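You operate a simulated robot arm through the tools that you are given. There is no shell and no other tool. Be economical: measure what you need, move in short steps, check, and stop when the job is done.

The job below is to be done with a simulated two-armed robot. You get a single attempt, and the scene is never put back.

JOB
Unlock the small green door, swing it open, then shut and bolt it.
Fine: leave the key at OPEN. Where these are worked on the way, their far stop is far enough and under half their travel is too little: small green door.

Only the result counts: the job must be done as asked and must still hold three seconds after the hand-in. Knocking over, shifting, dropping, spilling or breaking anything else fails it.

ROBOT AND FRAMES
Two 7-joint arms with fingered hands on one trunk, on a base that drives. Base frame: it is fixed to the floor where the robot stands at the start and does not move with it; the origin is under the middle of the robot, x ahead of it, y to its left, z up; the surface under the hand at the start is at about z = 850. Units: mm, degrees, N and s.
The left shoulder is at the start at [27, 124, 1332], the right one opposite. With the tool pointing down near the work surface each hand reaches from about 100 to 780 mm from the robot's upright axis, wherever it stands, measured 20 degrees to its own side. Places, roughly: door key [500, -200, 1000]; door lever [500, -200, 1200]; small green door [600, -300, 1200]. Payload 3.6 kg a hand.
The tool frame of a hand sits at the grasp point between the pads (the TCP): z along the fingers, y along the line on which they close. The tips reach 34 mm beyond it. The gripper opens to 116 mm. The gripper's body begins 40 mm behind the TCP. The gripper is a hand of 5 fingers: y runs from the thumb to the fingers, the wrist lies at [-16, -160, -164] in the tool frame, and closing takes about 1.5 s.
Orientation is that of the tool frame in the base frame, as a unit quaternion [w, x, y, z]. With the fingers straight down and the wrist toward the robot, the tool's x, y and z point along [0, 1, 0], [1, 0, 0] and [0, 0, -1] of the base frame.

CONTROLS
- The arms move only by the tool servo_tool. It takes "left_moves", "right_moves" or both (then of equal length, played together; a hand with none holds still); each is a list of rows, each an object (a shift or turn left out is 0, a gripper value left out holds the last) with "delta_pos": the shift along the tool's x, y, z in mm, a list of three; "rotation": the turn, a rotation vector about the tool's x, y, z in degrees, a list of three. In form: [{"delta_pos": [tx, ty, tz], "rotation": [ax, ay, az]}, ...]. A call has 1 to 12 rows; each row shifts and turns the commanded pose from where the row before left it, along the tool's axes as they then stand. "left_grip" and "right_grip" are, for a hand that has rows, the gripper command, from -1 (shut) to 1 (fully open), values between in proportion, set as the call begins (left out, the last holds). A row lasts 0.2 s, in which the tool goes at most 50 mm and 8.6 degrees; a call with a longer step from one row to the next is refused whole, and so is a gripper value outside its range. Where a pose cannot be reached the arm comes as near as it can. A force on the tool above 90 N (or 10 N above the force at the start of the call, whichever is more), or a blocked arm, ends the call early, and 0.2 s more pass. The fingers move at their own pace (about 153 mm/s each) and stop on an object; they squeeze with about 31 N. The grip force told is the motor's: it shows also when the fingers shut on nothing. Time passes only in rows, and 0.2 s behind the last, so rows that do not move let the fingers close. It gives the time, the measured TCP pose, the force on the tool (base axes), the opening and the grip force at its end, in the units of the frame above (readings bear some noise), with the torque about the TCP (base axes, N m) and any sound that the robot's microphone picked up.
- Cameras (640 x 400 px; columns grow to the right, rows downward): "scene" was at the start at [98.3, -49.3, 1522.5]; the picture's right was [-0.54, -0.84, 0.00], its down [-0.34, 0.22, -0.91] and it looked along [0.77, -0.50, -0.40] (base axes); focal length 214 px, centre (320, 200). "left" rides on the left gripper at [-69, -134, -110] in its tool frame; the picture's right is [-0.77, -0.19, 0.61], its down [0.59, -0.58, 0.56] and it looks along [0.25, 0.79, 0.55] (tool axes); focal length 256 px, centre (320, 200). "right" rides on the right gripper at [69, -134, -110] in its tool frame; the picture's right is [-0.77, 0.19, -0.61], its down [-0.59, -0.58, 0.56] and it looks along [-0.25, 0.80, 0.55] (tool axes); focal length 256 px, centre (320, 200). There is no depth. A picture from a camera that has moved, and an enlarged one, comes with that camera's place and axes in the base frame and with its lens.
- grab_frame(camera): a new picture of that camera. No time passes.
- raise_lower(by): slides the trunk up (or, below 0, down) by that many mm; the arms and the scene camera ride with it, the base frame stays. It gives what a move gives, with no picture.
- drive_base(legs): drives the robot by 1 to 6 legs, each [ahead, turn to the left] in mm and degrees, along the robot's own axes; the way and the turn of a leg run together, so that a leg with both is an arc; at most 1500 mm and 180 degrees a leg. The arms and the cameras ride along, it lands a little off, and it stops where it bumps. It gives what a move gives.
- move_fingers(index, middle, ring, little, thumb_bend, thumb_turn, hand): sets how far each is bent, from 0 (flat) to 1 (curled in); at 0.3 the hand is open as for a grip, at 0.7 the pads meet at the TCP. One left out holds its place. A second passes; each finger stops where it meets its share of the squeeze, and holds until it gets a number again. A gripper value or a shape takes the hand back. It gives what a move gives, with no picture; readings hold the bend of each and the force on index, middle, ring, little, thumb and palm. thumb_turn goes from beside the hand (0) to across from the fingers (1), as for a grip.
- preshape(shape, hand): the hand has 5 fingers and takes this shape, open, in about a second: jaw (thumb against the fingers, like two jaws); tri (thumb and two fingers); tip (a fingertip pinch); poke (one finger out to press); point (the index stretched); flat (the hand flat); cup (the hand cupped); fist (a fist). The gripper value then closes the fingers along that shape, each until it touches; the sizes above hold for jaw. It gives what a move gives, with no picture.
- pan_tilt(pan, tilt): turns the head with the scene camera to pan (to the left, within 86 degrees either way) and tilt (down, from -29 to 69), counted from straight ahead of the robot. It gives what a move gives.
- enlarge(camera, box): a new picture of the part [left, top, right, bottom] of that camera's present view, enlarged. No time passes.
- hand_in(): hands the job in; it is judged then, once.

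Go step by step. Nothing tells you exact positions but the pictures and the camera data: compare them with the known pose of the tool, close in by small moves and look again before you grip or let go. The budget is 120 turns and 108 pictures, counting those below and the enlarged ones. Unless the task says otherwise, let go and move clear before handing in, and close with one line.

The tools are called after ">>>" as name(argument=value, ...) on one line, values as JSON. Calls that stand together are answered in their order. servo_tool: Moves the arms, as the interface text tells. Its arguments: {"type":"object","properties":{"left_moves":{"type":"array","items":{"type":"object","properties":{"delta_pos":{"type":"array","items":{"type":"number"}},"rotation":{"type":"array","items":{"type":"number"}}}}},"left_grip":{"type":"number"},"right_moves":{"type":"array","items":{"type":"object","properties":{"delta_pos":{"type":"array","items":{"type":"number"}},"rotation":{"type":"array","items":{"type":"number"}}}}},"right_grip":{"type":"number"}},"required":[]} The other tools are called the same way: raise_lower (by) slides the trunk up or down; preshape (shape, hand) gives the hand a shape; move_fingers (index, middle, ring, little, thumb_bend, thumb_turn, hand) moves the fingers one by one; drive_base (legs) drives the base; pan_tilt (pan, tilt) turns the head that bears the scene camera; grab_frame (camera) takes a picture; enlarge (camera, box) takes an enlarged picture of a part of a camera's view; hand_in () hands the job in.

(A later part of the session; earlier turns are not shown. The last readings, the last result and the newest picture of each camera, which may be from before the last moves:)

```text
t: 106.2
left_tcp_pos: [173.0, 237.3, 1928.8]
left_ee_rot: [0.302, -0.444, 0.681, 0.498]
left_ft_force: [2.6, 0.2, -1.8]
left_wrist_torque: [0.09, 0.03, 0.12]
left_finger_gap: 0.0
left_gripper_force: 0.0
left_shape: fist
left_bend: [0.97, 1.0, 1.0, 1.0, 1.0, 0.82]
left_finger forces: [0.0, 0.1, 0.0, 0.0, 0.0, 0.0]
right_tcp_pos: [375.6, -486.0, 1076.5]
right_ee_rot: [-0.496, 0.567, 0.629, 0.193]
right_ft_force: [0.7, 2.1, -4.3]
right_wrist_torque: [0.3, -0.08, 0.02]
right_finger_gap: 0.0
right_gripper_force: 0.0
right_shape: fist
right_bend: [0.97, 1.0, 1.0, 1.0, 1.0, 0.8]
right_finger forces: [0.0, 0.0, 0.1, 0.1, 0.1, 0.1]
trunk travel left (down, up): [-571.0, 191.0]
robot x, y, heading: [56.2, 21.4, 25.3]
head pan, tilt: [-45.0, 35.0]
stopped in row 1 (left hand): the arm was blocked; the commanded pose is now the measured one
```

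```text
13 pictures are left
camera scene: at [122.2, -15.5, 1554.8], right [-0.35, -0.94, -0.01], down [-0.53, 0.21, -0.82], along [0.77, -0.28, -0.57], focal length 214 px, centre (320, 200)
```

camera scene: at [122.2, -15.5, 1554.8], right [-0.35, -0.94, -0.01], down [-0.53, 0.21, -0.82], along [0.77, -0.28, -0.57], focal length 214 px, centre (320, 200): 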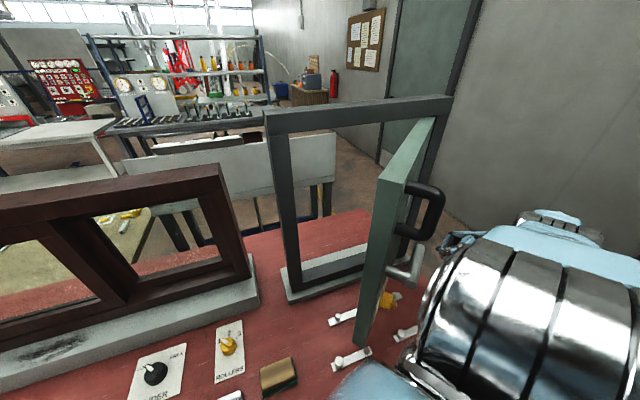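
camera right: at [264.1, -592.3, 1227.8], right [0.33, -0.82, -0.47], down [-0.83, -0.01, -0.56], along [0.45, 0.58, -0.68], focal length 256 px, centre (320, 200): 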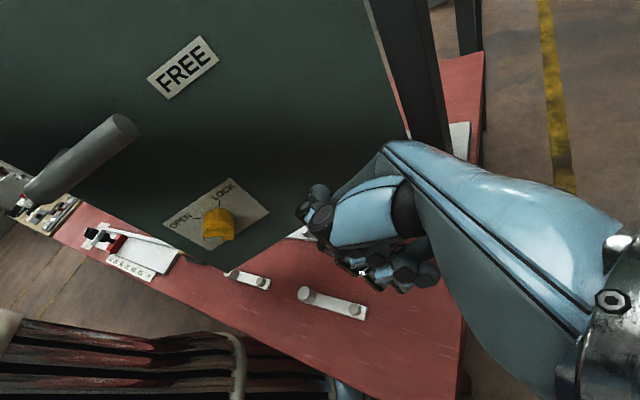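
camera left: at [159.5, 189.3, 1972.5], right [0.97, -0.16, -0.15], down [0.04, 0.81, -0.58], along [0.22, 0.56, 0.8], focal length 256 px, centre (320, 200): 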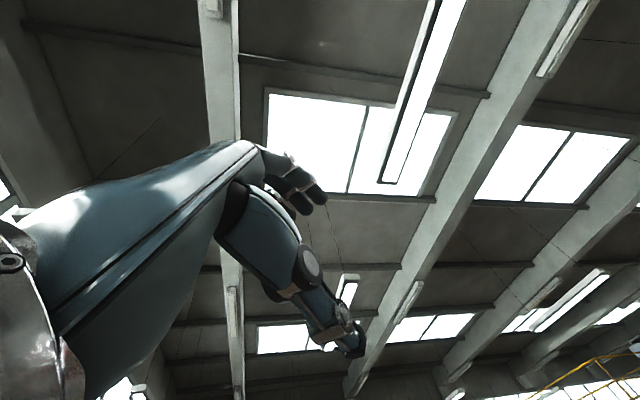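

The left arm re-referenced once more, but the robot is upright. Repeating the push.

>>> servo_tool(right_moves=[{}, {}, {}])

>>> servo_tool(right_moves=[{"delta_pos": [9, 10, 10]}, {"delta_pos": [9, 10, 10]}, {"delta_pos": [9, 10, 10]}, {"delta_pos": [9, 10, 10]}])

```text
t: 106.5
left_tcp_pos: [206.0, 255.6, 1923.3]
left_ee_rot: [0.282, -0.451, 0.676, 0.509]
left_ft_force: [-13.1, 4.8, 9.2]
left_wrist_torque: [-0.5, -0.31, -0.11]
left_finger_gap: 0.2
left_gripper_force: 0.0
left_shape: fist
left_bend: [0.97, 1.0, 1.0, 1.0, 1.0, 0.82]
left_finger forces: [0.0, 0.0, 0.0, 0.0, 0.0, 0.0]
right_tcp_pos: [392.6, -476.2, 1075.2]
right_ee_rot: [-0.5, 0.57, 0.626, 0.183]
right_ft_force: [1.2, -4.0, -0.2]
right_wrist_torque: [0.16, 0.04, 0.12]
right_finger_gap: 0.0
right_gripper_force: 0.0
right_shape: fist
right_bend: [0.97, 1.0, 1.0, 1.0, 1.0, 0.8]
right_finger forces: [0.0, 0.0, 0.0, 0.1, 0.0, 0.0]
trunk travel left (down, up): [-571.0, 191.0]
robot x, y, heading: [48.6, 20.3, 25.2]
head pan, tilt: [-45.0, 35.0]
stopped in row 1 (left hand): the arm was blocked; the commanded pose is now the measured one
```

```text
t: 106.8
left_tcp_pos: [192.8, 244.7, 1926.4]
left_ee_rot: [0.295, -0.442, 0.684, 0.5]
left_ft_force: [0.1, -0.6, 0.1]
left_wrist_torque: [0.0, 0.02, 0.01]
left_finger_gap: 0.2
left_gripper_force: 0.0
left_shape: fist
left_bend: [0.97, 1.0, 1.0, 1.0, 1.0, 0.81]
left_finger forces: [0.0, 0.0, 0.0, 0.1, 0.0, 0.0]
right_tcp_pos: [383.2, -478.2, 1074.3]
right_ee_rot: [-0.5, 0.569, 0.625, 0.187]
right_ft_force: [-0.3, -0.1, 0.1]
right_wrist_torque: [-0.04, 0.0, -0.04]
right_finger_gap: 0.1
right_gripper_force: 0.0
right_shape: fist
right_bend: [0.97, 1.0, 1.0, 1.0, 1.0, 0.8]
right_finger forces: [0.1, 0.1, 0.1, 0.0, 0.0, 0.0]
trunk travel left (down, up): [-571.0, 191.0]
robot x, y, heading: [47.0, 22.8, 25.2]
head pan, tilt: [-45.0, 35.0]
stopped in row 1 (left hand): the arm was blocked; the commanded pose is now the measured one
```

The left arm is at full stretch overhead, which is why it counts as blocked. I'll draw it in and down toward its shoulder.

>>> servo_tool(left_moves=[{"delta_pos": [40, 4, 18]}, {"delta_pos": [40, 4, 18]}, {"delta_pos": [40, 4, 18]}, {"delta_pos": [40, 4, 18]}])

>>> servo_tool(left_moves=[{"delta_pos": [40, 4, 18]}, {"delta_pos": [40, 4, 18]}, {"delta_pos": [40, 4, 18]}, {"delta_pos": [40, 4, 18]}])

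```text
t: 107.8
left_tcp_pos: [195.1, 246.3, 1926.0]
left_ee_rot: [0.291, -0.444, 0.683, 0.502]
left_ft_force: [0.0, 0.0, 0.2]
left_wrist_torque: [0.0, 0.01, 0.01]
left_finger_gap: 0.0
left_gripper_force: 0.0
left_shape: fist
left_bend: [0.98, 1.0, 1.0, 1.0, 1.0, 0.81]
left_finger forces: [0.0, 0.1, 0.1, 0.1, 0.0, 0.0]
left hand out of reach, approached as far as the arm can: row 1, 2, 3, 4
right_tcp_pos: [384.7, -475.9, 1075.6]
right_ee_rot: [-0.499, 0.569, 0.626, 0.187]
right_ft_force: [-0.1, -0.5, 0.5]
right_wrist_torque: [0.0, -0.02, 0.02]
right_finger_gap: 0.0
right_gripper_force: 0.0
right_shape: fist
right_bend: [0.97, 1.0, 1.0, 1.0, 1.0, 0.8]
right_finger forces: [0.0, 0.0, 0.0, 0.0, 0.1, 0.0]
trunk travel left (down, up): [-571.0, 191.0]
robot x, y, heading: [49.2, 18.0, 25.1]
head pan, tilt: [-45.0, 35.0]
```

```text
t: 108.8
left_tcp_pos: [195.8, 246.2, 1925.5]
left_ee_rot: [0.292, -0.443, 0.683, 0.502]
left_ft_force: [-0.4, -0.9, -0.3]
left_wrist_torque: [-0.03, 0.03, 0.01]
left_finger_gap: 0.0
left_gripper_force: 0.1
left_shape: fist
left_bend: [0.98, 1.0, 1.0, 1.0, 1.0, 0.81]
left_finger forces: [0.0, 0.0, 0.1, 0.0, 0.0, 0.0]
left hand out of reach, approached as far as the arm can: row 1, 2, 3, 4
right_tcp_pos: [386.1, -476.4, 1075.0]
right_ee_rot: [-0.499, 0.57, 0.626, 0.186]
right_ft_force: [-0.2, 1.0, 0.1]
right_wrist_torque: [-0.03, -0.05, 0.02]
right_finger_gap: 0.0
right_gripper_force: 0.0
right_shape: fist
right_bend: [0.97, 1.0, 1.0, 1.0, 1.0, 0.8]
right_finger forces: [0.0, 0.0, 0.0, 0.0, 0.0, 0.1]
trunk travel left (down, up): [-571.0, 191.0]
robot x, y, heading: [45.2, 22.3, 25.1]
head pan, tilt: [-45.0, 35.0]
```

The left arm is stable now and no longer interrupts. On with the closing push.

>>> servo_tool(right_moves=[{"delta_pos": [7, 8, 8]}, {"delta_pos": [7, 8, 8]}, {"delta_pos": [7, 8, 8]}, {"delta_pos": [7, 8, 8]}, {"delta_pos": [7, 8, 8]}, {"delta_pos": [7, 8, 8]}])

>>> grab_frame(camera="scene")

```text
t: 110.2
left_tcp_pos: [194.3, 246.3, 1925.8]
left_ee_rot: [0.291, -0.444, 0.683, 0.502]
left_ft_force: [-0.4, 0.4, 0.1]
left_wrist_torque: [0.0, 0.0, -0.01]
left_finger_gap: 0.0
left_gripper_force: 0.1
left_shape: fist
left_bend: [0.99, 1.0, 1.0, 1.0, 1.0, 0.81]
left_finger forces: [0.0, 0.0, 0.0, 0.0, 0.1, 0.0]
right_tcp_pos: [416.6, -401.4, 1073.1]
right_ee_rot: [-0.499, 0.57, 0.626, 0.187]
right_ft_force: [-0.8, -0.1, -0.9]
right_wrist_torque: [0.0, 0.01, -0.02]
right_finger_gap: 0.1
right_gripper_force: 0.1
right_shape: fist
right_bend: [0.97, 1.0, 1.0, 1.0, 1.0, 0.8]
right_finger forces: [0.0, 0.0, 0.0, 0.1, 0.1, 0.0]
trunk travel left (down, up): [-571.0, 191.0]
robot x, y, heading: [50.3, 21.4, 25.0]
head pan, tilt: [-45.0, 35.0]
```

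```text
12 pictures are left
camera scene: at [146.1, -4.2, 1551.6], right [-0.34, -0.94, 0.0], down [-0.54, 0.19, -0.82], along [0.77, -0.28, -0.57], focal length 214 px, centre (320, 200)
```

scene: 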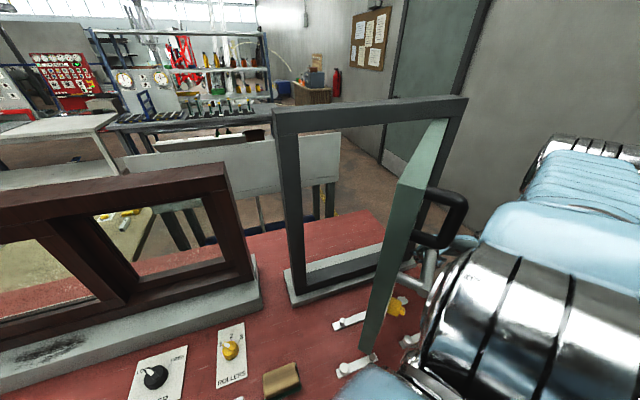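

Fist is near contact and the door is at about 43°. Continuing along the closing arc.

>>> servo_tool(right_moves=[{"delta_pos": [6.5, 9.2, 5.5]}, {"delta_pos": [6.5, 9.2, 5.5]}, {"delta_pos": [6.5, 9.2, 5.5]}, {"delta_pos": [6.5, 9.2, 5.5]}, {"delta_pos": [6.5, 9.2, 5.5]}, {"delta_pos": [6.5, 9.2, 5.5]}, {"delta_pos": [6.5, 9.2, 5.5]}])

>>> grab_frame(camera="scene")

```text
t: 111.8
left_tcp_pos: [195.6, 246.9, 1925.4]
left_ee_rot: [0.291, -0.444, 0.683, 0.502]
left_ft_force: [-0.2, 0.1, -0.3]
left_wrist_torque: [-0.03, 0.0, -0.04]
left_finger_gap: 0.0
left_gripper_force: 0.1
left_shape: fist
left_bend: [0.99, 1.0, 1.0, 1.0, 1.0, 0.81]
left_finger forces: [0.0, 0.0, 0.0, 0.1, 0.1, 0.0]
right_tcp_pos: [464.2, -329.3, 1071.2]
right_ee_rot: [-0.499, 0.569, 0.626, 0.186]
right_ft_force: [-0.6, 0.4, 0.0]
right_wrist_torque: [0.02, -0.01, -0.02]
right_finger_gap: 0.0
right_gripper_force: 0.1
right_shape: fist
right_bend: [0.97, 1.0, 1.0, 1.0, 1.0, 0.8]
right_finger forces: [0.1, 0.1, 0.1, 0.1, 0.0, 0.0]
trunk travel left (down, up): [-571.0, 191.0]
robot x, y, heading: [48.2, 17.9, 25.2]
head pan, tilt: [-45.0, 35.0]
```

```text
11 pictures are left
camera scene: at [146.2, -4.2, 1551.6], right [-0.34, -0.94, 0.0], down [-0.54, 0.19, -0.82], along [0.77, -0.28, -0.57], focal length 214 px, centre (320, 200)
```

scene: 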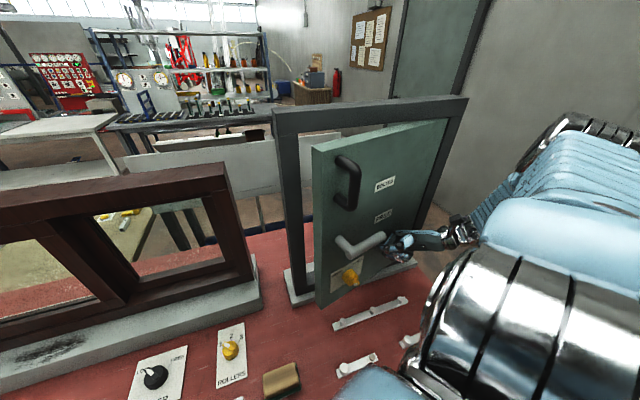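

The door is nearly shut (about 16°). I'll push on gently.

>>> servo_tool(right_moves=[{"delta_pos": [2.4, 8, -1]}, {"delta_pos": [2.4, 8, -1]}, {"delta_pos": [2.4, 8, -1]}, {"delta_pos": [2.4, 8, -1]}, {"delta_pos": [2.4, 8, -1]}, {"delta_pos": [2.4, 8, -1]}])

>>> grab_frame(camera="scene")

```text
t: 113.2
left_tcp_pos: [180.8, 240.3, 1928.2]
left_ee_rot: [0.295, -0.444, 0.681, 0.502]
left_ft_force: [-0.8, -0.4, -0.5]
left_wrist_torque: [0.02, -0.01, -0.06]
left_finger_gap: 0.1
left_gripper_force: 0.1
left_shape: fist
left_bend: [0.99, 1.0, 1.0, 1.0, 1.0, 0.81]
left_finger forces: [0.0, 0.0, 0.0, 0.0, 0.0, 0.1]
right_tcp_pos: [495.0, -317.4, 1071.0]
right_ee_rot: [-0.5, 0.571, 0.625, 0.184]
right_ft_force: [-52.6, -11.6, 4.7]
right_wrist_torque: [-0.09, -0.9, -3.48]
right_finger_gap: 0.0
right_gripper_force: 0.1
right_shape: fist
right_bend: [0.97, 1.0, 1.0, 1.0, 1.0, 0.8]
right_finger forces: [0.1, 52.0, 0.0, 0.1, 0.0, 0.0]
trunk travel left (down, up): [-571.0, 191.0]
robot x, y, heading: [45.2, 19.4, 24.2]
head pan, tilt: [-45.0, 35.0]
```

```text
10 pictures are left
camera scene: at [132.0, -9.0, 1552.5], right [-0.35, -0.94, 0.0], down [-0.53, 0.2, -0.82], along [0.77, -0.29, -0.57], focal length 214 px, centre (320, 200)
```

scene: 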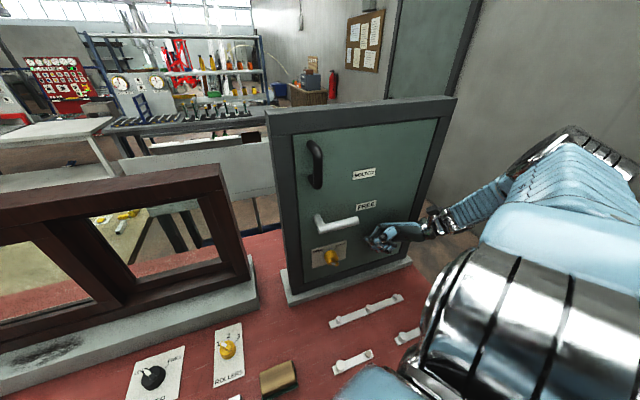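

The door is fully shut. Next is bolting: I'll back the fist off, bring it under the lever tip (above the knob), and then lift.

>>> servo_tool(right_moves=[{"delta_pos": [1, -16, 5]}, {"delta_pos": [1, -16, 5]}, {"delta_pos": [8.6, 4.6, 13.1]}, {"delta_pos": [8.6, 4.6, 13.1]}, {"delta_pos": [8.6, 4.6, 13.1]}, {"delta_pos": [8.6, 4.6, 13.1]}])

>>> enlarge(camera="scene", box=[280, 120, 480, 300])

```text
t: 113.6
left_tcp_pos: [154.3, 275.6, 1934.7]
left_ee_rot: [0.299, -0.47, 0.684, 0.47]
left_ft_force: [0.7, 1.0, 0.7]
left_wrist_torque: [-0.01, 0.01, 0.01]
left_finger_gap: 0.1
left_gripper_force: 0.1
left_shape: fist
left_bend: [0.99, 1.0, 1.0, 1.0, 1.0, 0.81]
left_finger forces: [0.1, 0.0, 0.1, 0.0, 0.1, 0.0]
right_tcp_pos: [496.0, -312.8, 1068.3]
right_ee_rot: [-0.503, 0.573, 0.621, 0.179]
right_ft_force: [-21.4, -1.8, -10.0]
right_wrist_torque: [0.53, 0.09, -1.2]
right_finger_gap: 0.1
right_gripper_force: 0.1
right_shape: fist
right_bend: [0.97, 1.0, 1.0, 1.0, 1.0, 0.8]
right_finger forces: [0.0, 21.1, 0.0, 0.0, 0.0, 0.0]
trunk travel left (down, up): [-571.0, 191.0]
robot x, y, heading: [46.6, 17.9, 24.2]
head pan, tilt: [-45.0, 35.0]
stopped in row 1 (left hand): the arm was blocked; the commanded pose is now the measured one
```

```text
2.22 times, centred on (380, 210) of scene
camera zoom: at [141.1, -6.4, 1551.7], right [-0.36, -0.93, 0.0], down [-0.53, 0.21, -0.82], along [0.77, -0.29, -0.57], focal length 477 px, centre (187, 178)
```

zoom: 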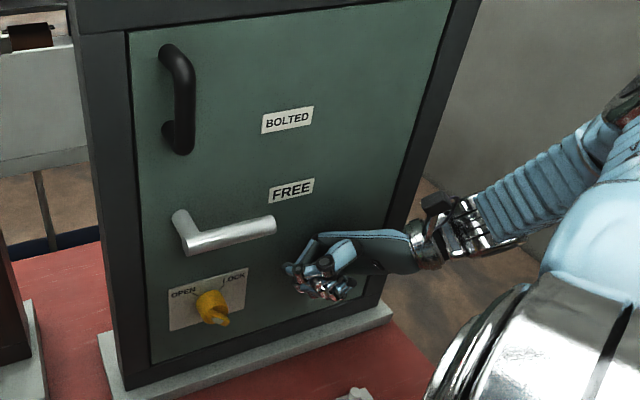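

Door is shut, lever FREE, key OPEN. The left arm interrupted again, so I'll retry the back-off.

>>> servo_tool(right_moves=[{"delta_pos": [0, -10, 3]}, {"delta_pos": [1, -10, 3]}, {"delta_pos": [1, -10, 3]}, {}])

>>> servo_tool(right_moves=[{"delta_pos": [7, 3.8, 10.8]}, {"delta_pos": [7, 3.8, 10.8]}, {"delta_pos": [7, 3.8, 10.8]}, {"delta_pos": [7, 3.8, 10.8]}, {"delta_pos": [7, 3.8, 10.8]}, {}])

```text
t: 113.9
left_tcp_pos: [150.8, 277.7, 1935.4]
left_ee_rot: [0.299, -0.476, 0.682, 0.469]
left_ft_force: [0.7, -0.9, -0.6]
left_wrist_torque: [0.02, -0.02, -0.01]
left_finger_gap: 0.0
left_gripper_force: 0.1
left_shape: fist
left_bend: [0.99, 1.0, 1.0, 1.0, 1.0, 0.81]
left_finger forces: [0.0, 0.0, 0.1, 0.1, 0.1, 0.0]
right_tcp_pos: [494.7, -311.5, 1070.0]
right_ee_rot: [-0.503, 0.569, 0.625, 0.182]
right_ft_force: [-15.3, 5.9, 1.2]
right_wrist_torque: [-0.07, -0.24, -0.49]
right_finger_gap: 0.0
right_gripper_force: 0.0
right_shape: fist
right_bend: [0.97, 1.0, 1.0, 1.0, 1.0, 0.8]
right_finger forces: [0.1, 15.5, 0.0, 0.0, 0.0, 0.0]
trunk travel left (down, up): [-571.0, 191.0]
robot x, y, heading: [46.6, 16.8, 24.2]
head pan, tilt: [-45.0, 35.0]
stopped in row 1 (left hand): the arm was blocked; the commanded pose is now the measured one
```

```text
t: 115.3
left_tcp_pos: [148.6, 278.9, 1934.1]
left_ee_rot: [0.297, -0.478, 0.682, 0.467]
left_ft_force: [0.4, 0.0, 1.0]
left_wrist_torque: [0.01, -0.03, 0.01]
left_finger_gap: 0.1
left_gripper_force: 0.1
left_shape: fist
left_bend: [0.99, 1.0, 1.0, 1.0, 1.0, 0.81]
left_finger forces: [0.0, 0.0, 0.0, 0.1, 0.0, 0.0]
right_tcp_pos: [496.5, -246.9, 1071.1]
right_ee_rot: [-0.501, 0.571, 0.624, 0.184]
right_ft_force: [-26.8, -9.5, 1.5]
right_wrist_torque: [0.08, -0.41, -1.98]
right_finger_gap: 0.3
right_gripper_force: 0.0
right_shape: fist
right_bend: [0.97, 1.0, 1.0, 1.0, 1.0, 0.8]
right_finger forces: [0.0, 27.0, 0.0, 0.0, 0.0, 0.1]
trunk travel left (down, up): [-571.0, 191.0]
robot x, y, heading: [49.6, 15.8, 24.0]
head pan, tilt: [-45.0, 35.0]
```

Now backing off the door face by 25 mm and shifting slightly further left, then a look.

>>> servo_tool(right_moves=[{"delta_pos": [0, -8, 3]}, {"delta_pos": [0, -8, 3]}, {"delta_pos": [0, -8, 3]}, {"delta_pos": [6, 3, 9]}, {"delta_pos": [6, 3, 9]}, {"delta_pos": [3, 1.5, 4.5]}, {}])

>>> enlarge(camera="scene", box=[280, 160, 440, 300])

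```text
t: 116.9
left_tcp_pos: [155.2, 278.4, 1934.6]
left_ee_rot: [0.297, -0.475, 0.683, 0.469]
left_ft_force: [-0.3, -0.7, -1.2]
left_wrist_torque: [-0.01, -0.02, 0.0]
left_finger_gap: 0.0
left_gripper_force: 0.0
left_shape: fist
left_bend: [0.99, 1.0, 1.0, 1.0, 1.0, 0.81]
left_finger forces: [0.1, 0.1, 0.1, 0.0, 0.0, 0.0]
right_tcp_pos: [473.9, -217.5, 1075.4]
right_ee_rot: [-0.5, 0.571, 0.625, 0.183]
right_ft_force: [-0.1, 0.7, -1.0]
right_wrist_torque: [0.01, 0.02, 0.01]
right_finger_gap: 0.0
right_gripper_force: 0.1
right_shape: fist
right_bend: [0.97, 1.0, 1.0, 1.0, 1.0, 0.8]
right_finger forces: [0.0, 0.0, 0.1, 0.0, 0.1, 0.1]
trunk travel left (down, up): [-571.0, 191.0]
robot x, y, heading: [49.2, 14.6, 24.0]
head pan, tilt: [-45.0, 35.0]
```

```text
2.86 times, centred on (360, 230) of scene
camera zoom: at [143.8, -6.5, 1551.6], right [-0.35, -0.94, 0.0], down [-0.54, 0.2, -0.82], along [0.77, -0.29, -0.57], focal length 613 px, centre (206, 114)
```

zoom: 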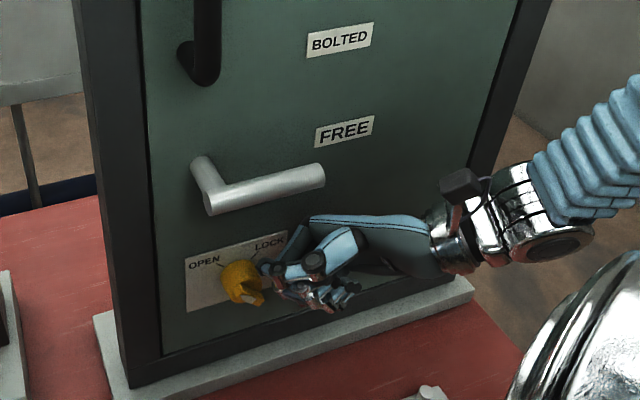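

The hand is under the lever tip with no contact on the knob. I'll lift with the trunk.

>>> raise_lower(by=60)

>>> enlarge(camera="scene", box=[280, 140, 440, 300])

```text
t: 117.9
left_tcp_pos: [161.0, 274.3, 1993.4]
left_ee_rot: [0.295, -0.472, 0.683, 0.472]
left_ft_force: [0.4, -0.1, -0.2]
left_wrist_torque: [-0.02, 0.02, -0.01]
left_finger_gap: 0.2
left_gripper_force: 0.0
left_shape: fist
left_bend: [0.99, 1.0, 1.0, 1.0, 1.0, 0.81]
left_finger forces: [0.0, 0.1, 0.0, 0.0, 0.0, 0.0]
right_tcp_pos: [474.3, -216.9, 1136.0]
right_ee_rot: [-0.501, 0.571, 0.624, 0.183]
right_ft_force: [0.1, 0.8, -0.1]
right_wrist_torque: [0.0, 0.02, 0.02]
right_finger_gap: 0.0
right_gripper_force: 0.2
right_shape: fist
right_bend: [0.97, 1.0, 1.0, 1.0, 1.0, 0.8]
right_finger forces: [0.1, 0.1, 0.0, 0.0, 0.0, 0.0]
trunk travel left (down, up): [-631.0, 131.0]
robot x, y, heading: [47.4, 22.0, 24.4]
head pan, tilt: [-45.0, 35.0]
```

```text
2.50 times, centred on (360, 220) of scene
camera zoom: at [141.7, -7.8, 1611.7], right [-0.35, -0.94, 0.0], down [-0.54, 0.2, -0.82], along [0.77, -0.29, -0.57], focal length 536 px, centre (220, 150)
```

zoom: 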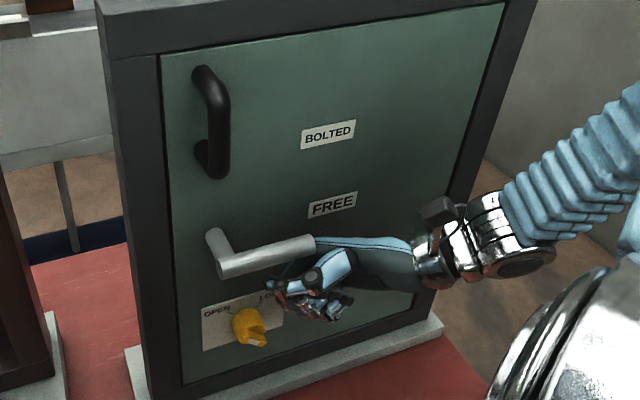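

Just beneath it. I'll shift slightly left for more overlap and continue lifting.

>>> servo_tool(right_moves=[{"delta_pos": [5, 3, 8]}, {"delta_pos": [5, 3, 8]}])

>>> raise_lower(by=60)

>>> enlarge(camera="scene", box=[280, 140, 440, 300])

```text
t: 118.5
left_tcp_pos: [157.9, 270.9, 1995.4]
left_ee_rot: [0.297, -0.471, 0.683, 0.473]
left_ft_force: [-0.1, 0.0, 0.4]
left_wrist_torque: [-0.03, 0.0, -0.02]
left_finger_gap: 0.0
left_gripper_force: 0.1
left_shape: fist
left_bend: [0.99, 1.0, 1.0, 1.0, 1.0, 0.81]
left_finger forces: [0.0, 0.0, 0.1, 0.1, 0.0, 0.0]
right_tcp_pos: [473.7, -199.8, 1134.5]
right_ee_rot: [-0.501, 0.572, 0.623, 0.183]
right_ft_force: [-1.0, -8.7, -4.4]
right_wrist_torque: [0.67, 0.02, -0.26]
right_finger_gap: 0.1
right_gripper_force: 0.0
right_shape: fist
right_bend: [0.97, 1.0, 1.0, 1.0, 1.0, 0.8]
right_finger forces: [0.0, 0.0, 0.1, 0.1, 0.1, 7.2]
trunk travel left (down, up): [-631.0, 131.0]
robot x, y, heading: [44.8, 19.0, 23.9]
head pan, tilt: [-45.0, 35.0]
```

```text
t: 119.5
left_tcp_pos: [164.2, 256.7, 2059.6]
left_ee_rot: [0.298, -0.47, 0.681, 0.476]
left_ft_force: [-0.5, 1.1, 0.4]
left_wrist_torque: [-0.02, -0.03, -0.05]
left_finger_gap: 0.1
left_gripper_force: 0.0
left_shape: fist
left_bend: [1.0, 1.0, 1.0, 1.0, 1.0, 0.81]
left_finger forces: [0.1, 0.1, 0.1, 0.0, 0.0, 0.0]
right_tcp_pos: [476.0, -208.1, 1189.9]
right_ee_rot: [-0.504, 0.571, 0.622, 0.183]
right_ft_force: [-9.1, -12.2, -19.9]
right_wrist_torque: [-0.22, 0.24, -0.08]
right_finger_gap: 0.0
right_gripper_force: 0.1
right_shape: fist
right_bend: [0.96, 1.0, 1.0, 1.0, 1.0, 0.82]
right_finger forces: [0.0, 0.1, 0.1, 0.0, 37.5, 0.0]
trunk travel left (down, up): [-691.0, 71.0]
robot x, y, heading: [46.9, 16.1, 24.2]
head pan, tilt: [-45.0, 35.0]
```

```text
2.50 times, centred on (360, 220) of scene
camera zoom: at [147.2, -30.3, 1671.8], right [-0.36, -0.93, -0.01], down [-0.54, 0.22, -0.81], along [0.76, -0.28, -0.58], focal length 536 px, centre (220, 150)
```

zoom: 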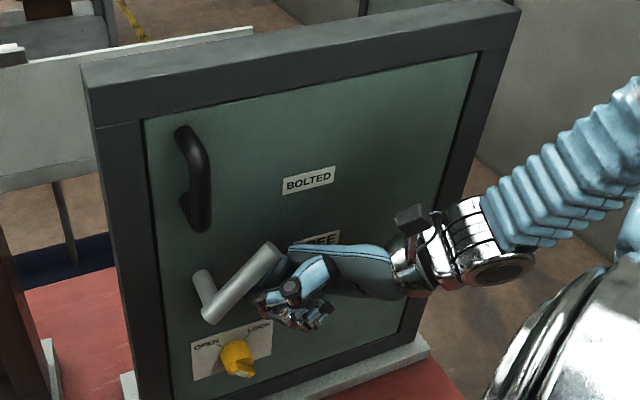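

The lever is turning up; force is modest. Another 20 mm.

>>> raise_lower(by=20)

>>> enlarge(camera="scene", box=[280, 140, 440, 300])

```text
t: 120.4
left_tcp_pos: [148.6, 309.4, 2100.5]
left_ee_rot: [0.295, -0.484, 0.68, 0.465]
left_ft_force: [-0.1, 1.4, -1.0]
left_wrist_torque: [-0.01, -0.03, -0.04]
left_finger_gap: 0.0
left_gripper_force: 0.1
left_shape: fist
left_bend: [1.0, 1.0, 1.0, 1.0, 1.0, 0.81]
left_finger forces: [0.1, 0.0, 0.1, 0.0, 0.1, 0.0]
right_tcp_pos: [457.0, -198.3, 1210.3]
right_ee_rot: [-0.502, 0.585, 0.621, 0.14]
right_ft_force: [-6.0, -11.1, -2.4]
right_wrist_torque: [0.4, 0.0, -0.4]
right_finger_gap: 0.0
right_gripper_force: 0.1
right_shape: fist
right_bend: [0.97, 1.0, 1.0, 1.0, 1.0, 0.8]
right_finger forces: [16.5, 0.0, 0.0, 0.0, 0.0, 0.0]
trunk travel left (down, up): [-711.0, 51.0]
robot x, y, heading: [44.7, 11.9, 24.4]
head pan, tilt: [-45.0, 35.0]
stopped: the arm was blocked; the commanded pose is now the measured one
```

```text
2.50 times, centred on (360, 220) of scene
camera zoom: at [168.8, -83.7, 1691.9], right [-0.35, -0.94, -0.04], down [-0.55, 0.24, -0.8], along [0.76, -0.26, -0.6], focal length 536 px, centre (220, 150)
```

zoom: 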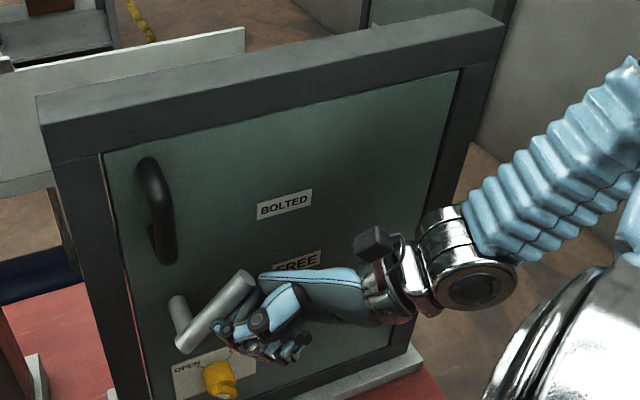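

The lever seems to be at its stop and the robot is starting to lean. I'll unload gently by moving the hand back and to the right.

>>> servo_tool(right_moves=[{"delta_pos": [-14, -10, -3]}, {"delta_pos": [-14, -10, -3]}, {"delta_pos": [-10, -10, -3]}, {}])

>>> preshape(hand="left", shape="fist")

>>> enlarge(camera="scene", box=[240, 140, 440, 300])

```text
t: 120.7
left_tcp_pos: [97.5, 421.8, 2084.0]
left_ee_rot: [0.286, -0.505, 0.682, 0.445]
left_ft_force: [1.8, 1.1, -1.3]
left_wrist_torque: [0.04, 0.02, 0.06]
left_finger_gap: 0.1
left_gripper_force: 0.0
left_shape: fist
left_bend: [1.0, 1.0, 1.0, 1.0, 1.0, 0.81]
left_finger forces: [0.1, 0.1, 0.1, 0.0, 0.0, 0.1]
right_tcp_pos: [421.7, -138.5, 1222.5]
right_ee_rot: [-0.507, 0.579, 0.63, 0.106]
right_ft_force: [0.0, 0.1, 1.5]
right_wrist_torque: [-0.01, 0.0, 0.08]
right_finger_gap: 0.2
right_gripper_force: 0.1
right_shape: fist
right_bend: [0.97, 1.0, 1.0, 1.0, 1.0, 0.8]
right_finger forces: [0.1, 0.0, 0.0, 0.0, 0.1, 0.1]
trunk travel left (down, up): [-711.0, 51.0]
robot x, y, heading: [43.3, 19.7, 24.7]
head pan, tilt: [-45.0, 35.0]
stopped in row 1 (left hand): the arm was blocked; the commanded pose is now the measured one
```

```text
t: 121.6
left_tcp_pos: [119.0, 358.3, 2094.4]
left_ee_rot: [0.292, -0.491, 0.682, 0.455]
left_ft_force: [-2.2, 0.3, 2.2]
left_wrist_torque: [-0.13, -0.09, -0.17]
left_finger_gap: 0.1
left_gripper_force: 0.1
left_shape: fist
left_bend: [1.0, 1.0, 1.0, 1.0, 1.0, 0.81]
left_finger forces: [0.1, 0.1, 0.0, 0.1, 0.0, 0.1]
right_tcp_pos: [436.1, -178.5, 1210.3]
right_ee_rot: [-0.491, 0.593, 0.624, 0.132]
right_ft_force: [-23.9, 3.2, -4.4]
right_wrist_torque: [0.02, -0.41, -1.0]
right_finger_gap: 0.0
right_gripper_force: 0.1
right_shape: fist
right_bend: [0.97, 1.0, 1.0, 1.0, 1.0, 0.8]
right_finger forces: [18.0, 16.4, 0.0, 0.0, 0.0, 0.0]
trunk travel left (down, up): [-711.0, 51.0]
robot x, y, heading: [41.6, 16.8, 24.2]
head pan, tilt: [-45.0, 35.0]
```

```text
2.50 times, centred on (340, 220) of scene
camera zoom: at [150.4, -57.7, 1692.0], right [-0.36, -0.93, -0.02], down [-0.54, 0.23, -0.81], along [0.76, -0.28, -0.59], focal length 536 px, centre (270, 150)
```

zoom: 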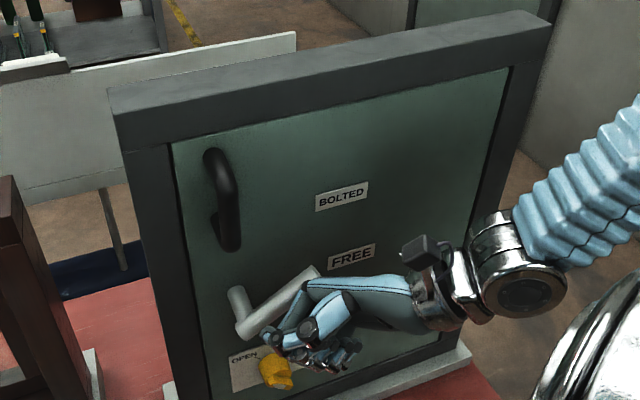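

The lever is at roughly 34°, close to BOLTED (about 39°), with my hand pressing its front. I'll back off, drop below it, and lift it the rest of the way with the arm.

>>> servo_tool(right_moves=[{"delta_pos": [-8, -10, -1]}, {"delta_pos": [-8, -10, -1]}, {"delta_pos": [-8, -10, -1]}, {}])

>>> servo_tool(right_moves=[{"delta_pos": [-10.5, 5.7, 6.6]}, {"delta_pos": [-10.5, 5.7, 6.6]}, {"delta_pos": [-10.5, 5.7, 6.6]}, {"delta_pos": [-10.5, 5.7, 6.6]}, {}])

```text
t: 122.0
left_tcp_pos: [80.5, 471.6, 2072.8]
left_ee_rot: [0.28, -0.51, 0.687, 0.434]
left_ft_force: [2.0, -0.3, -1.0]
left_wrist_torque: [0.05, 0.05, 0.13]
left_finger_gap: 0.1
left_gripper_force: 0.1
left_shape: fist
left_bend: [1.0, 1.0, 1.0, 1.0, 1.0, 0.81]
left_finger forces: [0.1, 0.0, 0.0, 0.1, 0.0, 0.1]
right_tcp_pos: [409.4, -121.1, 1224.4]
right_ee_rot: [-0.491, 0.589, 0.632, 0.11]
right_ft_force: [1.2, -0.6, -0.1]
right_wrist_torque: [0.05, -0.01, 0.06]
right_finger_gap: 0.2
right_gripper_force: 0.1
right_shape: fist
right_bend: [0.97, 1.0, 1.0, 1.0, 1.0, 0.8]
right_finger forces: [0.0, 0.1, 0.0, 0.0, 0.0, 0.0]
trunk travel left (down, up): [-711.0, 51.0]
robot x, y, heading: [44.1, 13.1, 24.6]
head pan, tilt: [-45.0, 35.0]
stopped in row 2 (right hand): the arm was blocked; the commanded pose is now the measured one
```

```text
t: 123.2
left_tcp_pos: [57.7, 496.8, 2064.7]
left_ee_rot: [0.283, -0.515, 0.686, 0.429]
left_ft_force: [-0.1, 0.6, -0.6]
left_wrist_torque: [0.02, 0.02, 0.02]
left_finger_gap: 0.0
left_gripper_force: 0.0
left_shape: fist
left_bend: [1.0, 1.0, 1.0, 1.0, 1.0, 0.81]
left_finger forces: [0.0, 0.0, 0.0, 0.0, 0.0, 0.1]
right_tcp_pos: [405.6, -122.2, 1173.8]
right_ee_rot: [-0.517, 0.584, 0.618, 0.099]
right_ft_force: [0.0, -1.1, 0.3]
right_wrist_torque: [0.02, -0.05, -0.01]
right_finger_gap: 0.1
right_gripper_force: 0.0
right_shape: fist
right_bend: [0.97, 1.0, 1.0, 1.0, 1.0, 0.8]
right_finger forces: [0.0, 0.1, 0.0, 0.0, 0.1, 0.0]
trunk travel left (down, up): [-711.0, 51.0]
robot x, y, heading: [46.3, 22.6, 24.4]
head pan, tilt: [-45.0, 35.0]
stopped in row 5 (right hand): the arm was blocked; the commanded pose is now the measured one
```

The body swayed again. I'll let it settle and check the state.

>>> preshape(hand="left", shape="fist")

>>> preshape(hand="right", shape="fist")

>>> grab_frame(camera="scene")

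```text
t: 124.1
left_tcp_pos: [86.9, 449.7, 2077.9]
left_ee_rot: [0.284, -0.506, 0.686, 0.439]
left_ft_force: [-0.3, 1.5, 0.1]
left_wrist_torque: [-0.04, -0.02, 0.02]
left_finger_gap: 0.0
left_gripper_force: 0.1
left_shape: fist
left_bend: [1.0, 1.0, 1.0, 1.0, 1.0, 0.81]
left_finger forces: [0.0, 0.1, 0.0, 0.0, 0.0, 0.0]
right_tcp_pos: [414.8, -138.8, 1167.5]
right_ee_rot: [-0.497, 0.592, 0.625, 0.111]
right_ft_force: [0.3, -1.2, -1.0]
right_wrist_torque: [0.04, 0.03, -0.02]
right_finger_gap: 0.1
right_gripper_force: 0.0
right_shape: fist
right_bend: [0.97, 1.0, 1.0, 1.0, 1.0, 0.8]
right_finger forces: [0.1, 0.1, 0.0, 0.0, 0.0, 0.0]
trunk travel left (down, up): [-711.0, 51.0]
robot x, y, heading: [42.3, 14.9, 24.3]
head pan, tilt: [-45.0, 35.0]
```

```text
t: 125.0
left_tcp_pos: [46.9, 531.4, 2058.3]
left_ee_rot: [0.28, -0.518, 0.691, 0.419]
left_ft_force: [-0.8, -0.4, -0.7]
left_wrist_torque: [0.07, 0.01, 0.0]
left_finger_gap: 0.0
left_gripper_force: 0.1
left_shape: fist
left_bend: [1.0, 1.0, 1.0, 1.0, 1.0, 0.81]
left_finger forces: [0.0, 0.1, 0.1, 0.0, 0.0, 0.0]
right_tcp_pos: [391.3, -88.7, 1180.4]
right_ee_rot: [-0.48, 0.599, 0.632, 0.105]
right_ft_force: [-0.2, 1.1, 0.8]
right_wrist_torque: [0.03, -0.05, -0.04]
right_finger_gap: 0.1
right_gripper_force: 0.0
right_shape: fist
right_bend: [0.97, 1.0, 1.0, 1.0, 1.0, 0.8]
right_finger forces: [0.0, 0.0, 0.1, 0.0, 0.1, 0.0]
trunk travel left (down, up): [-711.0, 51.0]
robot x, y, heading: [44.2, 15.2, 24.7]
head pan, tilt: [-45.0, 35.0]
```

```text
3 pictures are left
camera scene: at [120.1, 31.0, 1694.9], right [-0.35, -0.94, 0.02], down [-0.53, 0.18, -0.83], along [0.77, -0.3, -0.56], focal length 214 px, centre (320, 200)
```

scene: 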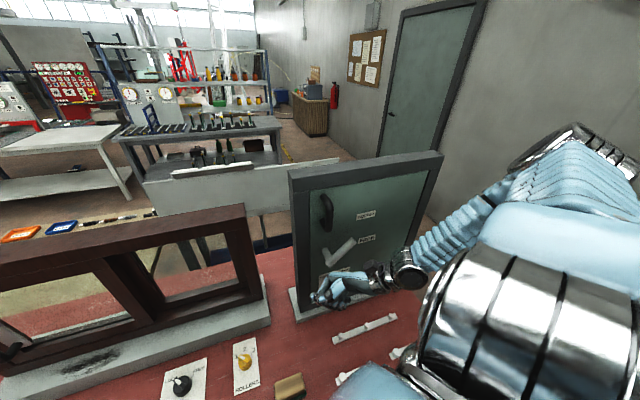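

The tall, extended posture makes the robot sway, so I'll lower the trunk. That also puts the hand below the lever.

>>> raise_lower(by=-100)

>>> preshape(hand="left", shape="fist")

```text
t: 125.9
left_tcp_pos: [36.6, 548.0, 1983.7]
left_ee_rot: [0.281, -0.521, 0.69, 0.417]
left_ft_force: [-0.1, -0.5, -0.9]
left_wrist_torque: [0.01, 0.03, -0.02]
left_finger_gap: 0.1
left_gripper_force: 0.1
left_shape: fist
left_bend: [1.0, 1.0, 1.0, 1.0, 1.0, 0.81]
left_finger forces: [0.0, 0.0, 0.0, 0.1, 0.0, 0.0]
right_tcp_pos: [402.3, -108.8, 1110.3]
right_ee_rot: [-0.512, 0.587, 0.62, 0.096]
right_ft_force: [0.1, -0.6, -0.5]
right_wrist_torque: [0.06, -0.01, 0.0]
right_finger_gap: 0.0
right_gripper_force: 0.1
right_shape: fist
right_bend: [0.97, 1.0, 1.0, 1.0, 1.0, 0.8]
right_finger forces: [0.0, 0.0, 0.0, 0.0, 0.0, 0.0]
trunk travel left (down, up): [-646.0, 117.0]
robot x, y, heading: [43.9, 16.5, 24.5]
head pan, tilt: [-45.0, 35.0]
stopped: the arm was blocked; the commanded pose is now the measured one
```

```text
t: 126.8
left_tcp_pos: [66.7, 493.8, 2002.8]
left_ee_rot: [0.282, -0.511, 0.689, 0.43]
left_ft_force: [0.5, 0.2, 1.7]
left_wrist_torque: [-0.07, -0.01, 0.01]
left_finger_gap: 0.0
left_gripper_force: 0.1
left_shape: fist
left_bend: [1.0, 1.0, 1.0, 1.0, 1.0, 0.81]
left_finger forces: [0.1, 0.1, 0.0, 0.0, 0.1, 0.1]
right_tcp_pos: [409.0, -125.4, 1106.8]
right_ee_rot: [-0.506, 0.588, 0.623, 0.101]
right_ft_force: [0.3, -0.9, 0.2]
right_wrist_torque: [-0.02, 0.07, 0.03]
right_finger_gap: 0.0
right_gripper_force: 0.0
right_shape: fist
right_bend: [0.97, 1.0, 1.0, 1.0, 1.0, 0.8]
right_finger forces: [0.0, 0.0, 0.1, 0.0, 0.0, 0.0]
trunk travel left (down, up): [-646.0, 117.0]
robot x, y, heading: [42.6, 19.3, 24.4]
head pan, tilt: [-45.0, 35.0]
```

Now moving the fist under the lever tip again.

>>> servo_tool(right_moves=[{"delta_pos": [-8, -5.8, -12.8]}, {"delta_pos": [-8, -5.8, -12.8]}, {"delta_pos": [-8, -5.8, -12.8]}, {"delta_pos": [-8, -5.8, -12.8]}, {"delta_pos": [-8, -5.8, -12.8]}, {"delta_pos": [2.5, 10.2, -6.2]}, {"delta_pos": [2.5, 10.2, -6.2]}, {"delta_pos": [2.5, 10.2, -6.2]}, {"delta_pos": [2.5, 10.2, -6.2]}])

```text
t: 127.2
left_tcp_pos: [13.6, 594.3, 1967.4]
left_ee_rot: [0.28, -0.525, 0.694, 0.406]
left_ft_force: [-0.3, -0.6, -0.7]
left_wrist_torque: [0.06, 0.04, -0.03]
left_finger_gap: 0.0
left_gripper_force: 0.0
left_shape: fist
left_bend: [1.0, 1.0, 1.0, 1.0, 1.0, 0.81]
left_finger forces: [0.1, 0.0, 0.1, 0.0, 0.1, 0.1]
right_tcp_pos: [399.7, -106.7, 1118.3]
right_ee_rot: [-0.51, 0.587, 0.623, 0.086]
right_ft_force: [0.4, -1.0, 0.2]
right_wrist_torque: [0.02, -0.02, 0.06]
right_finger_gap: 0.0
right_gripper_force: 0.1
right_shape: fist
right_bend: [0.97, 1.0, 1.0, 1.0, 1.0, 0.8]
right_finger forces: [0.0, 0.0, 0.1, 0.1, 0.0, 0.0]
trunk travel left (down, up): [-646.0, 117.0]
robot x, y, heading: [47.4, 17.3, 24.2]
head pan, tilt: [-45.0, 35.0]
stopped in row 1 (right hand): the arm was blocked; the commanded pose is now the measured one
```

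The outstretched left arm is pulling the balance left. I'll fold it inward and down first.

>>> servo_tool(left_moves=[{"delta_pos": [47, -9, -6]}, {"delta_pos": [47, -9, -6]}, {"delta_pos": [47, -9, -6]}, {"delta_pos": [47, -9, -6]}, {"delta_pos": [47, -9, -6]}, {"delta_pos": [47, -9, -6]}])

>>> preshape(hand="left", shape="fist")

```text
t: 127.5
left_tcp_pos: [-16.4, 645.5, 1935.8]
left_ee_rot: [0.271, -0.537, 0.697, 0.391]
left_ft_force: [-0.3, -0.2, -1.0]
left_wrist_torque: [0.01, 0.06, -0.03]
left_finger_gap: 0.0
left_gripper_force: 0.2
left_shape: fist
left_bend: [1.0, 1.0, 1.0, 1.0, 1.0, 0.81]
left_finger forces: [0.0, 0.0, 0.0, 0.1, 0.0, 0.1]
right_tcp_pos: [379.1, -62.4, 1126.4]
right_ee_rot: [-0.49, 0.598, 0.63, 0.08]
right_ft_force: [0.5, 1.4, -0.9]
right_wrist_torque: [-0.06, 0.01, 0.01]
right_finger_gap: 0.0
right_gripper_force: 0.1
right_shape: fist
right_bend: [0.97, 1.0, 1.0, 1.0, 1.0, 0.8]
right_finger forces: [0.0, 0.0, 0.0, 0.0, 0.1, 0.0]
trunk travel left (down, up): [-646.0, 117.0]
robot x, y, heading: [47.9, 14.1, 24.5]
head pan, tilt: [-45.0, 35.0]
stopped in row 1 (right hand): the arm was blocked; the commanded pose is now the measured one
```

```text
t: 128.4
left_tcp_pos: [-5.2, 615.8, 1941.4]
left_ee_rot: [0.276, -0.532, 0.695, 0.397]
left_ft_force: [0.4, -1.3, -0.9]
left_wrist_torque: [0.02, 0.0, -0.04]
left_finger_gap: 0.0
left_gripper_force: 0.0
left_shape: fist
left_bend: [1.0, 1.0, 1.0, 1.0, 1.0, 0.81]
left_finger forces: [0.0, 0.0, 0.0, 0.0, 0.0, 0.0]
right_tcp_pos: [394.2, -99.2, 1120.5]
right_ee_rot: [-0.5, 0.591, 0.628, 0.083]
right_ft_force: [0.2, 0.0, -0.4]
right_wrist_torque: [0.01, 0.03, 0.01]
right_finger_gap: 0.0
right_gripper_force: 0.0
right_shape: fist
right_bend: [0.97, 1.0, 1.0, 1.0, 1.0, 0.8]
right_finger forces: [0.0, 0.0, 0.1, 0.0, 0.0, 0.0]
trunk travel left (down, up): [-646.0, 117.0]
robot x, y, heading: [43.5, 16.6, 24.4]
head pan, tilt: [-45.0, 35.0]
```

I'll let the sway die out, then use slower moves.

>>> preshape(hand="right", shape="fist")

>>> preshape(hand="left", shape="fist")

>>> servo_tool(right_moves=[{"delta_pos": [-2, -1.5, -3.2]}, {"delta_pos": [-2, -1.5, -3.2]}, {"delta_pos": [-2, -1.5, -3.2]}, {"delta_pos": [-2, -1.5, -3.2]}, {"delta_pos": [-2, -1.5, -3.2]}, {"delta_pos": [-2, -1.5, -3.2]}])

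```text
t: 129.3
left_tcp_pos: [8.8, 584.7, 1954.4]
left_ee_rot: [0.279, -0.528, 0.692, 0.405]
left_ft_force: [-0.3, 0.4, 0.7]
left_wrist_torque: [-0.04, -0.04, 0.02]
left_finger_gap: 0.0
left_gripper_force: 0.1
left_shape: fist
left_bend: [1.0, 1.0, 1.0, 1.0, 1.0, 0.81]
left_finger forces: [0.0, 0.0, 0.0, 0.0, 0.1, 0.1]
right_tcp_pos: [399.1, -109.3, 1117.8]
right_ee_rot: [-0.505, 0.588, 0.626, 0.086]
right_ft_force: [0.3, -0.2, -0.4]
right_wrist_torque: [-0.01, 0.02, 0.06]
right_finger_gap: 0.0
right_gripper_force: 0.1
right_shape: fist
right_bend: [0.97, 1.0, 1.0, 1.0, 1.0, 0.8]
right_finger forces: [0.1, 0.0, 0.0, 0.0, 0.0, 0.0]
trunk travel left (down, up): [-646.0, 117.0]
robot x, y, heading: [42.9, 18.3, 24.0]
head pan, tilt: [-45.0, 35.0]
```

```text
t: 130.2
left_tcp_pos: [12.3, 580.7, 1955.9]
left_ee_rot: [0.28, -0.525, 0.693, 0.406]
left_ft_force: [0.5, 0.3, 0.2]
left_wrist_torque: [-0.04, 0.01, 0.03]
left_finger_gap: 0.0
left_gripper_force: 0.0
left_shape: fist
left_bend: [1.0, 1.0, 1.0, 1.0, 1.0, 0.81]
left_finger forces: [0.1, 0.1, 0.1, 0.1, 0.0, 0.0]
right_tcp_pos: [395.7, -104.7, 1118.4]
right_ee_rot: [-0.505, 0.59, 0.624, 0.086]
right_ft_force: [-0.3, -0.7, 0.3]
right_wrist_torque: [0.05, 0.03, 0.04]
right_finger_gap: 0.0
right_gripper_force: 0.1
right_shape: fist
right_bend: [0.97, 1.0, 1.0, 1.0, 1.0, 0.8]
right_finger forces: [0.0, 0.1, 0.0, 0.0, 0.0, 0.0]
trunk travel left (down, up): [-646.0, 117.0]
robot x, y, heading: [40.9, 17.9, 24.3]
head pan, tilt: [-45.0, 35.0]
```

```text
t: 131.6
left_tcp_pos: [6.6, 594.5, 1949.7]
left_ee_rot: [0.278, -0.527, 0.694, 0.404]
left_ft_force: [0.0, -0.6, -0.5]
left_wrist_torque: [-0.02, -0.01, -0.02]
left_finger_gap: 0.0
left_gripper_force: 0.0
left_shape: fist
left_bend: [1.0, 1.0, 1.0, 1.0, 1.0, 0.81]
left_finger forces: [0.0, 0.1, 0.0, 0.0, 0.1, 0.0]
right_tcp_pos: [391.9, -117.7, 1122.7]
right_ee_rot: [-0.5, 0.593, 0.625, 0.085]
right_ft_force: [0.0, -1.2, -0.6]
right_wrist_torque: [0.05, 0.02, -0.01]
right_finger_gap: 0.0
right_gripper_force: 0.0
right_shape: fist
right_bend: [0.97, 1.0, 1.0, 1.0, 1.0, 0.8]
right_finger forces: [0.1, 0.1, 0.1, 0.0, 0.1, 0.0]
trunk travel left (down, up): [-646.0, 117.0]
robot x, y, heading: [42.1, 23.6, 24.2]
head pan, tilt: [-45.0, 35.0]
```

Slow moves work. Continuing: right first, then forward under the lever.

>>> servo_tool(right_moves=[{"delta_pos": [-4.6, -2.1, -5.2]}, {"delta_pos": [-4.6, -2.1, -5.2]}, {"delta_pos": [-4.6, -2.1, -5.2]}, {"delta_pos": [-4.6, -2.1, -5.2]}, {"delta_pos": [-4.6, -2.1, -5.2]}, {"delta_pos": [-4.6, -2.1, -5.2]}, {"delta_pos": [-4.6, -2.1, -5.2]}, {"delta_pos": [-4.6, -2.1, -5.2]}, {"delta_pos": [-4.6, -2.1, -5.2]}, {"delta_pos": [-4.6, -2.1, -5.2]}, {"delta_pos": [-4.6, -2.1, -5.2]}, {"delta_pos": [-4.6, -2.1, -5.2]}])

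>>> servo_tool(right_moves=[{"delta_pos": [1.3, 5.2, -3.2]}, {"delta_pos": [1.3, 5.2, -3.2]}, {"delta_pos": [1.3, 5.2, -3.2]}, {"delta_pos": [1.3, 5.2, -3.2]}, {"delta_pos": [1.3, 5.2, -3.2]}, {"delta_pos": [1.3, 5.2, -3.2]}, {"delta_pos": [1.3, 5.2, -3.2]}, {"delta_pos": [1.3, 5.2, -3.2]}, {"delta_pos": [1.3, 5.2, -3.2]}, {"delta_pos": [1.3, 5.2, -3.2]}])

```text
t: 134.2
left_tcp_pos: [1.9, 602.9, 1946.5]
left_ee_rot: [0.277, -0.529, 0.695, 0.401]
left_ft_force: [0.0, -0.5, 0.4]
left_wrist_torque: [-0.01, 0.02, -0.01]
left_finger_gap: 0.0
left_gripper_force: 0.1
left_shape: fist
left_bend: [1.0, 1.0, 1.0, 1.0, 1.0, 0.81]
left_finger forces: [0.1, 0.1, 0.0, 0.1, 0.0, 0.0]
right_tcp_pos: [389.4, -199.6, 1126.9]
right_ee_rot: [-0.499, 0.593, 0.626, 0.085]
right_ft_force: [0.3, -0.3, -0.1]
right_wrist_torque: [-0.01, 0.03, 0.03]
right_finger_gap: 0.0
right_gripper_force: 0.0
right_shape: fist
right_bend: [0.97, 1.0, 1.0, 1.0, 1.0, 0.8]
right_finger forces: [0.1, 0.0, 0.1, 0.1, 0.0, 0.0]
trunk travel left (down, up): [-646.0, 117.0]
robot x, y, heading: [42.3, 17.8, 24.7]
head pan, tilt: [-45.0, 35.0]
```

```text
t: 136.4
left_tcp_pos: [2.1, 603.4, 1947.8]
left_ee_rot: [0.276, -0.53, 0.694, 0.401]
left_ft_force: [-0.5, -0.1, 0.9]
left_wrist_torque: [0.02, 0.0, 0.01]
left_finger_gap: 0.0
left_gripper_force: 0.1
left_shape: fist
left_bend: [1.0, 1.0, 1.0, 1.0, 1.0, 0.81]
left_finger forces: [0.1, 0.0, 0.0, 0.0, 0.0, 0.0]
right_tcp_pos: [453.6, -197.9, 1125.7]
right_ee_rot: [-0.498, 0.593, 0.626, 0.084]
right_ft_force: [0.7, 0.5, -0.7]
right_wrist_torque: [-0.01, 0.0, 0.0]
right_finger_gap: 0.0
right_gripper_force: 0.1
right_shape: fist
right_bend: [0.97, 1.0, 1.0, 1.0, 1.0, 0.8]
right_finger forces: [0.0, 0.1, 0.0, 0.0, 0.0, 0.0]
trunk travel left (down, up): [-646.0, 117.0]
robot x, y, heading: [42.3, 17.3, 24.1]
head pan, tilt: [-45.0, 35.0]
```

Forward a little more, then a slow lift with the arm.

>>> servo_tool(right_moves=[{"delta_pos": [1, 4.4, -2.6]}, {"delta_pos": [1, 4.4, -2.6]}, {"delta_pos": [1, 4.4, -2.6]}, {"delta_pos": [1, 4.4, -2.6]}, {"delta_pos": [3.75, -2.35, -2.35]}, {"delta_pos": [3.75, -2.35, -2.35]}, {"delta_pos": [3.75, -2.35, -2.35]}, {"delta_pos": [3.75, -2.35, -2.35]}, {"delta_pos": [3.75, -2.35, -2.35]}, {"delta_pos": [3.75, -2.35, -2.35]}, {"delta_pos": [3.75, -2.35, -2.35]}, {"delta_pos": [3.75, -2.35, -2.35]}])

>>> servo_tool(right_moves=[{"delta_pos": [3, -1.9, -1.9]}, {"delta_pos": [3, -1.9, -1.9]}, {"delta_pos": [3, -1.9, -1.9]}, {"delta_pos": [3, -1.9, -1.9]}, {}])

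```text
t: 139.0
left_tcp_pos: [1.8, 603.1, 1947.3]
left_ee_rot: [0.276, -0.53, 0.694, 0.402]
left_ft_force: [-0.1, 0.0, -0.5]
left_wrist_torque: [0.01, -0.02, 0.02]
left_finger_gap: 0.0
left_gripper_force: 0.0
left_shape: fist
left_bend: [1.0, 1.0, 1.0, 1.0, 1.0, 0.81]
left_finger forces: [0.0, 0.1, 0.1, 0.0, 0.0, 0.0]
right_tcp_pos: [473.4, -197.4, 1166.1]
right_ee_rot: [-0.499, 0.593, 0.626, 0.085]
right_ft_force: [0.8, -0.3, 0.2]
right_wrist_torque: [-0.02, 0.03, -0.05]
right_finger_gap: 0.0
right_gripper_force: 0.2
right_shape: fist
right_bend: [0.97, 1.0, 1.0, 1.0, 1.0, 0.8]
right_finger forces: [0.0, 0.1, 0.1, 0.1, 0.0, 0.0]
trunk travel left (down, up): [-646.0, 117.0]
robot x, y, heading: [41.3, 15.7, 24.4]
head pan, tilt: [-45.0, 35.0]
```

```text
t: 140.2
left_tcp_pos: [2.6, 602.5, 1948.4]
left_ee_rot: [0.276, -0.53, 0.695, 0.401]
left_ft_force: [-0.3, 0.2, 0.3]
left_wrist_torque: [0.02, -0.01, 0.04]
left_finger_gap: 0.0
left_gripper_force: 0.1
left_shape: fist
left_bend: [1.0, 1.0, 1.0, 1.0, 1.0, 0.81]
left_finger forces: [0.0, 0.1, 0.0, 0.0, 0.1, 0.0]
right_tcp_pos: [473.3, -199.0, 1182.6]
right_ee_rot: [-0.499, 0.594, 0.625, 0.085]
right_ft_force: [-1.6, -2.8, -10.0]
right_wrist_torque: [-0.18, 0.24, -0.05]
right_finger_gap: 0.0
right_gripper_force: 0.2
right_shape: fist
right_bend: [0.97, 1.0, 1.0, 1.0, 1.0, 0.81]
right_finger forces: [0.1, 0.1, 0.1, 0.1, 18.0, 0.1]
trunk travel left (down, up): [-646.0, 117.0]
robot x, y, heading: [41.5, 18.1, 24.4]
head pan, tilt: [-45.0, 35.0]
```

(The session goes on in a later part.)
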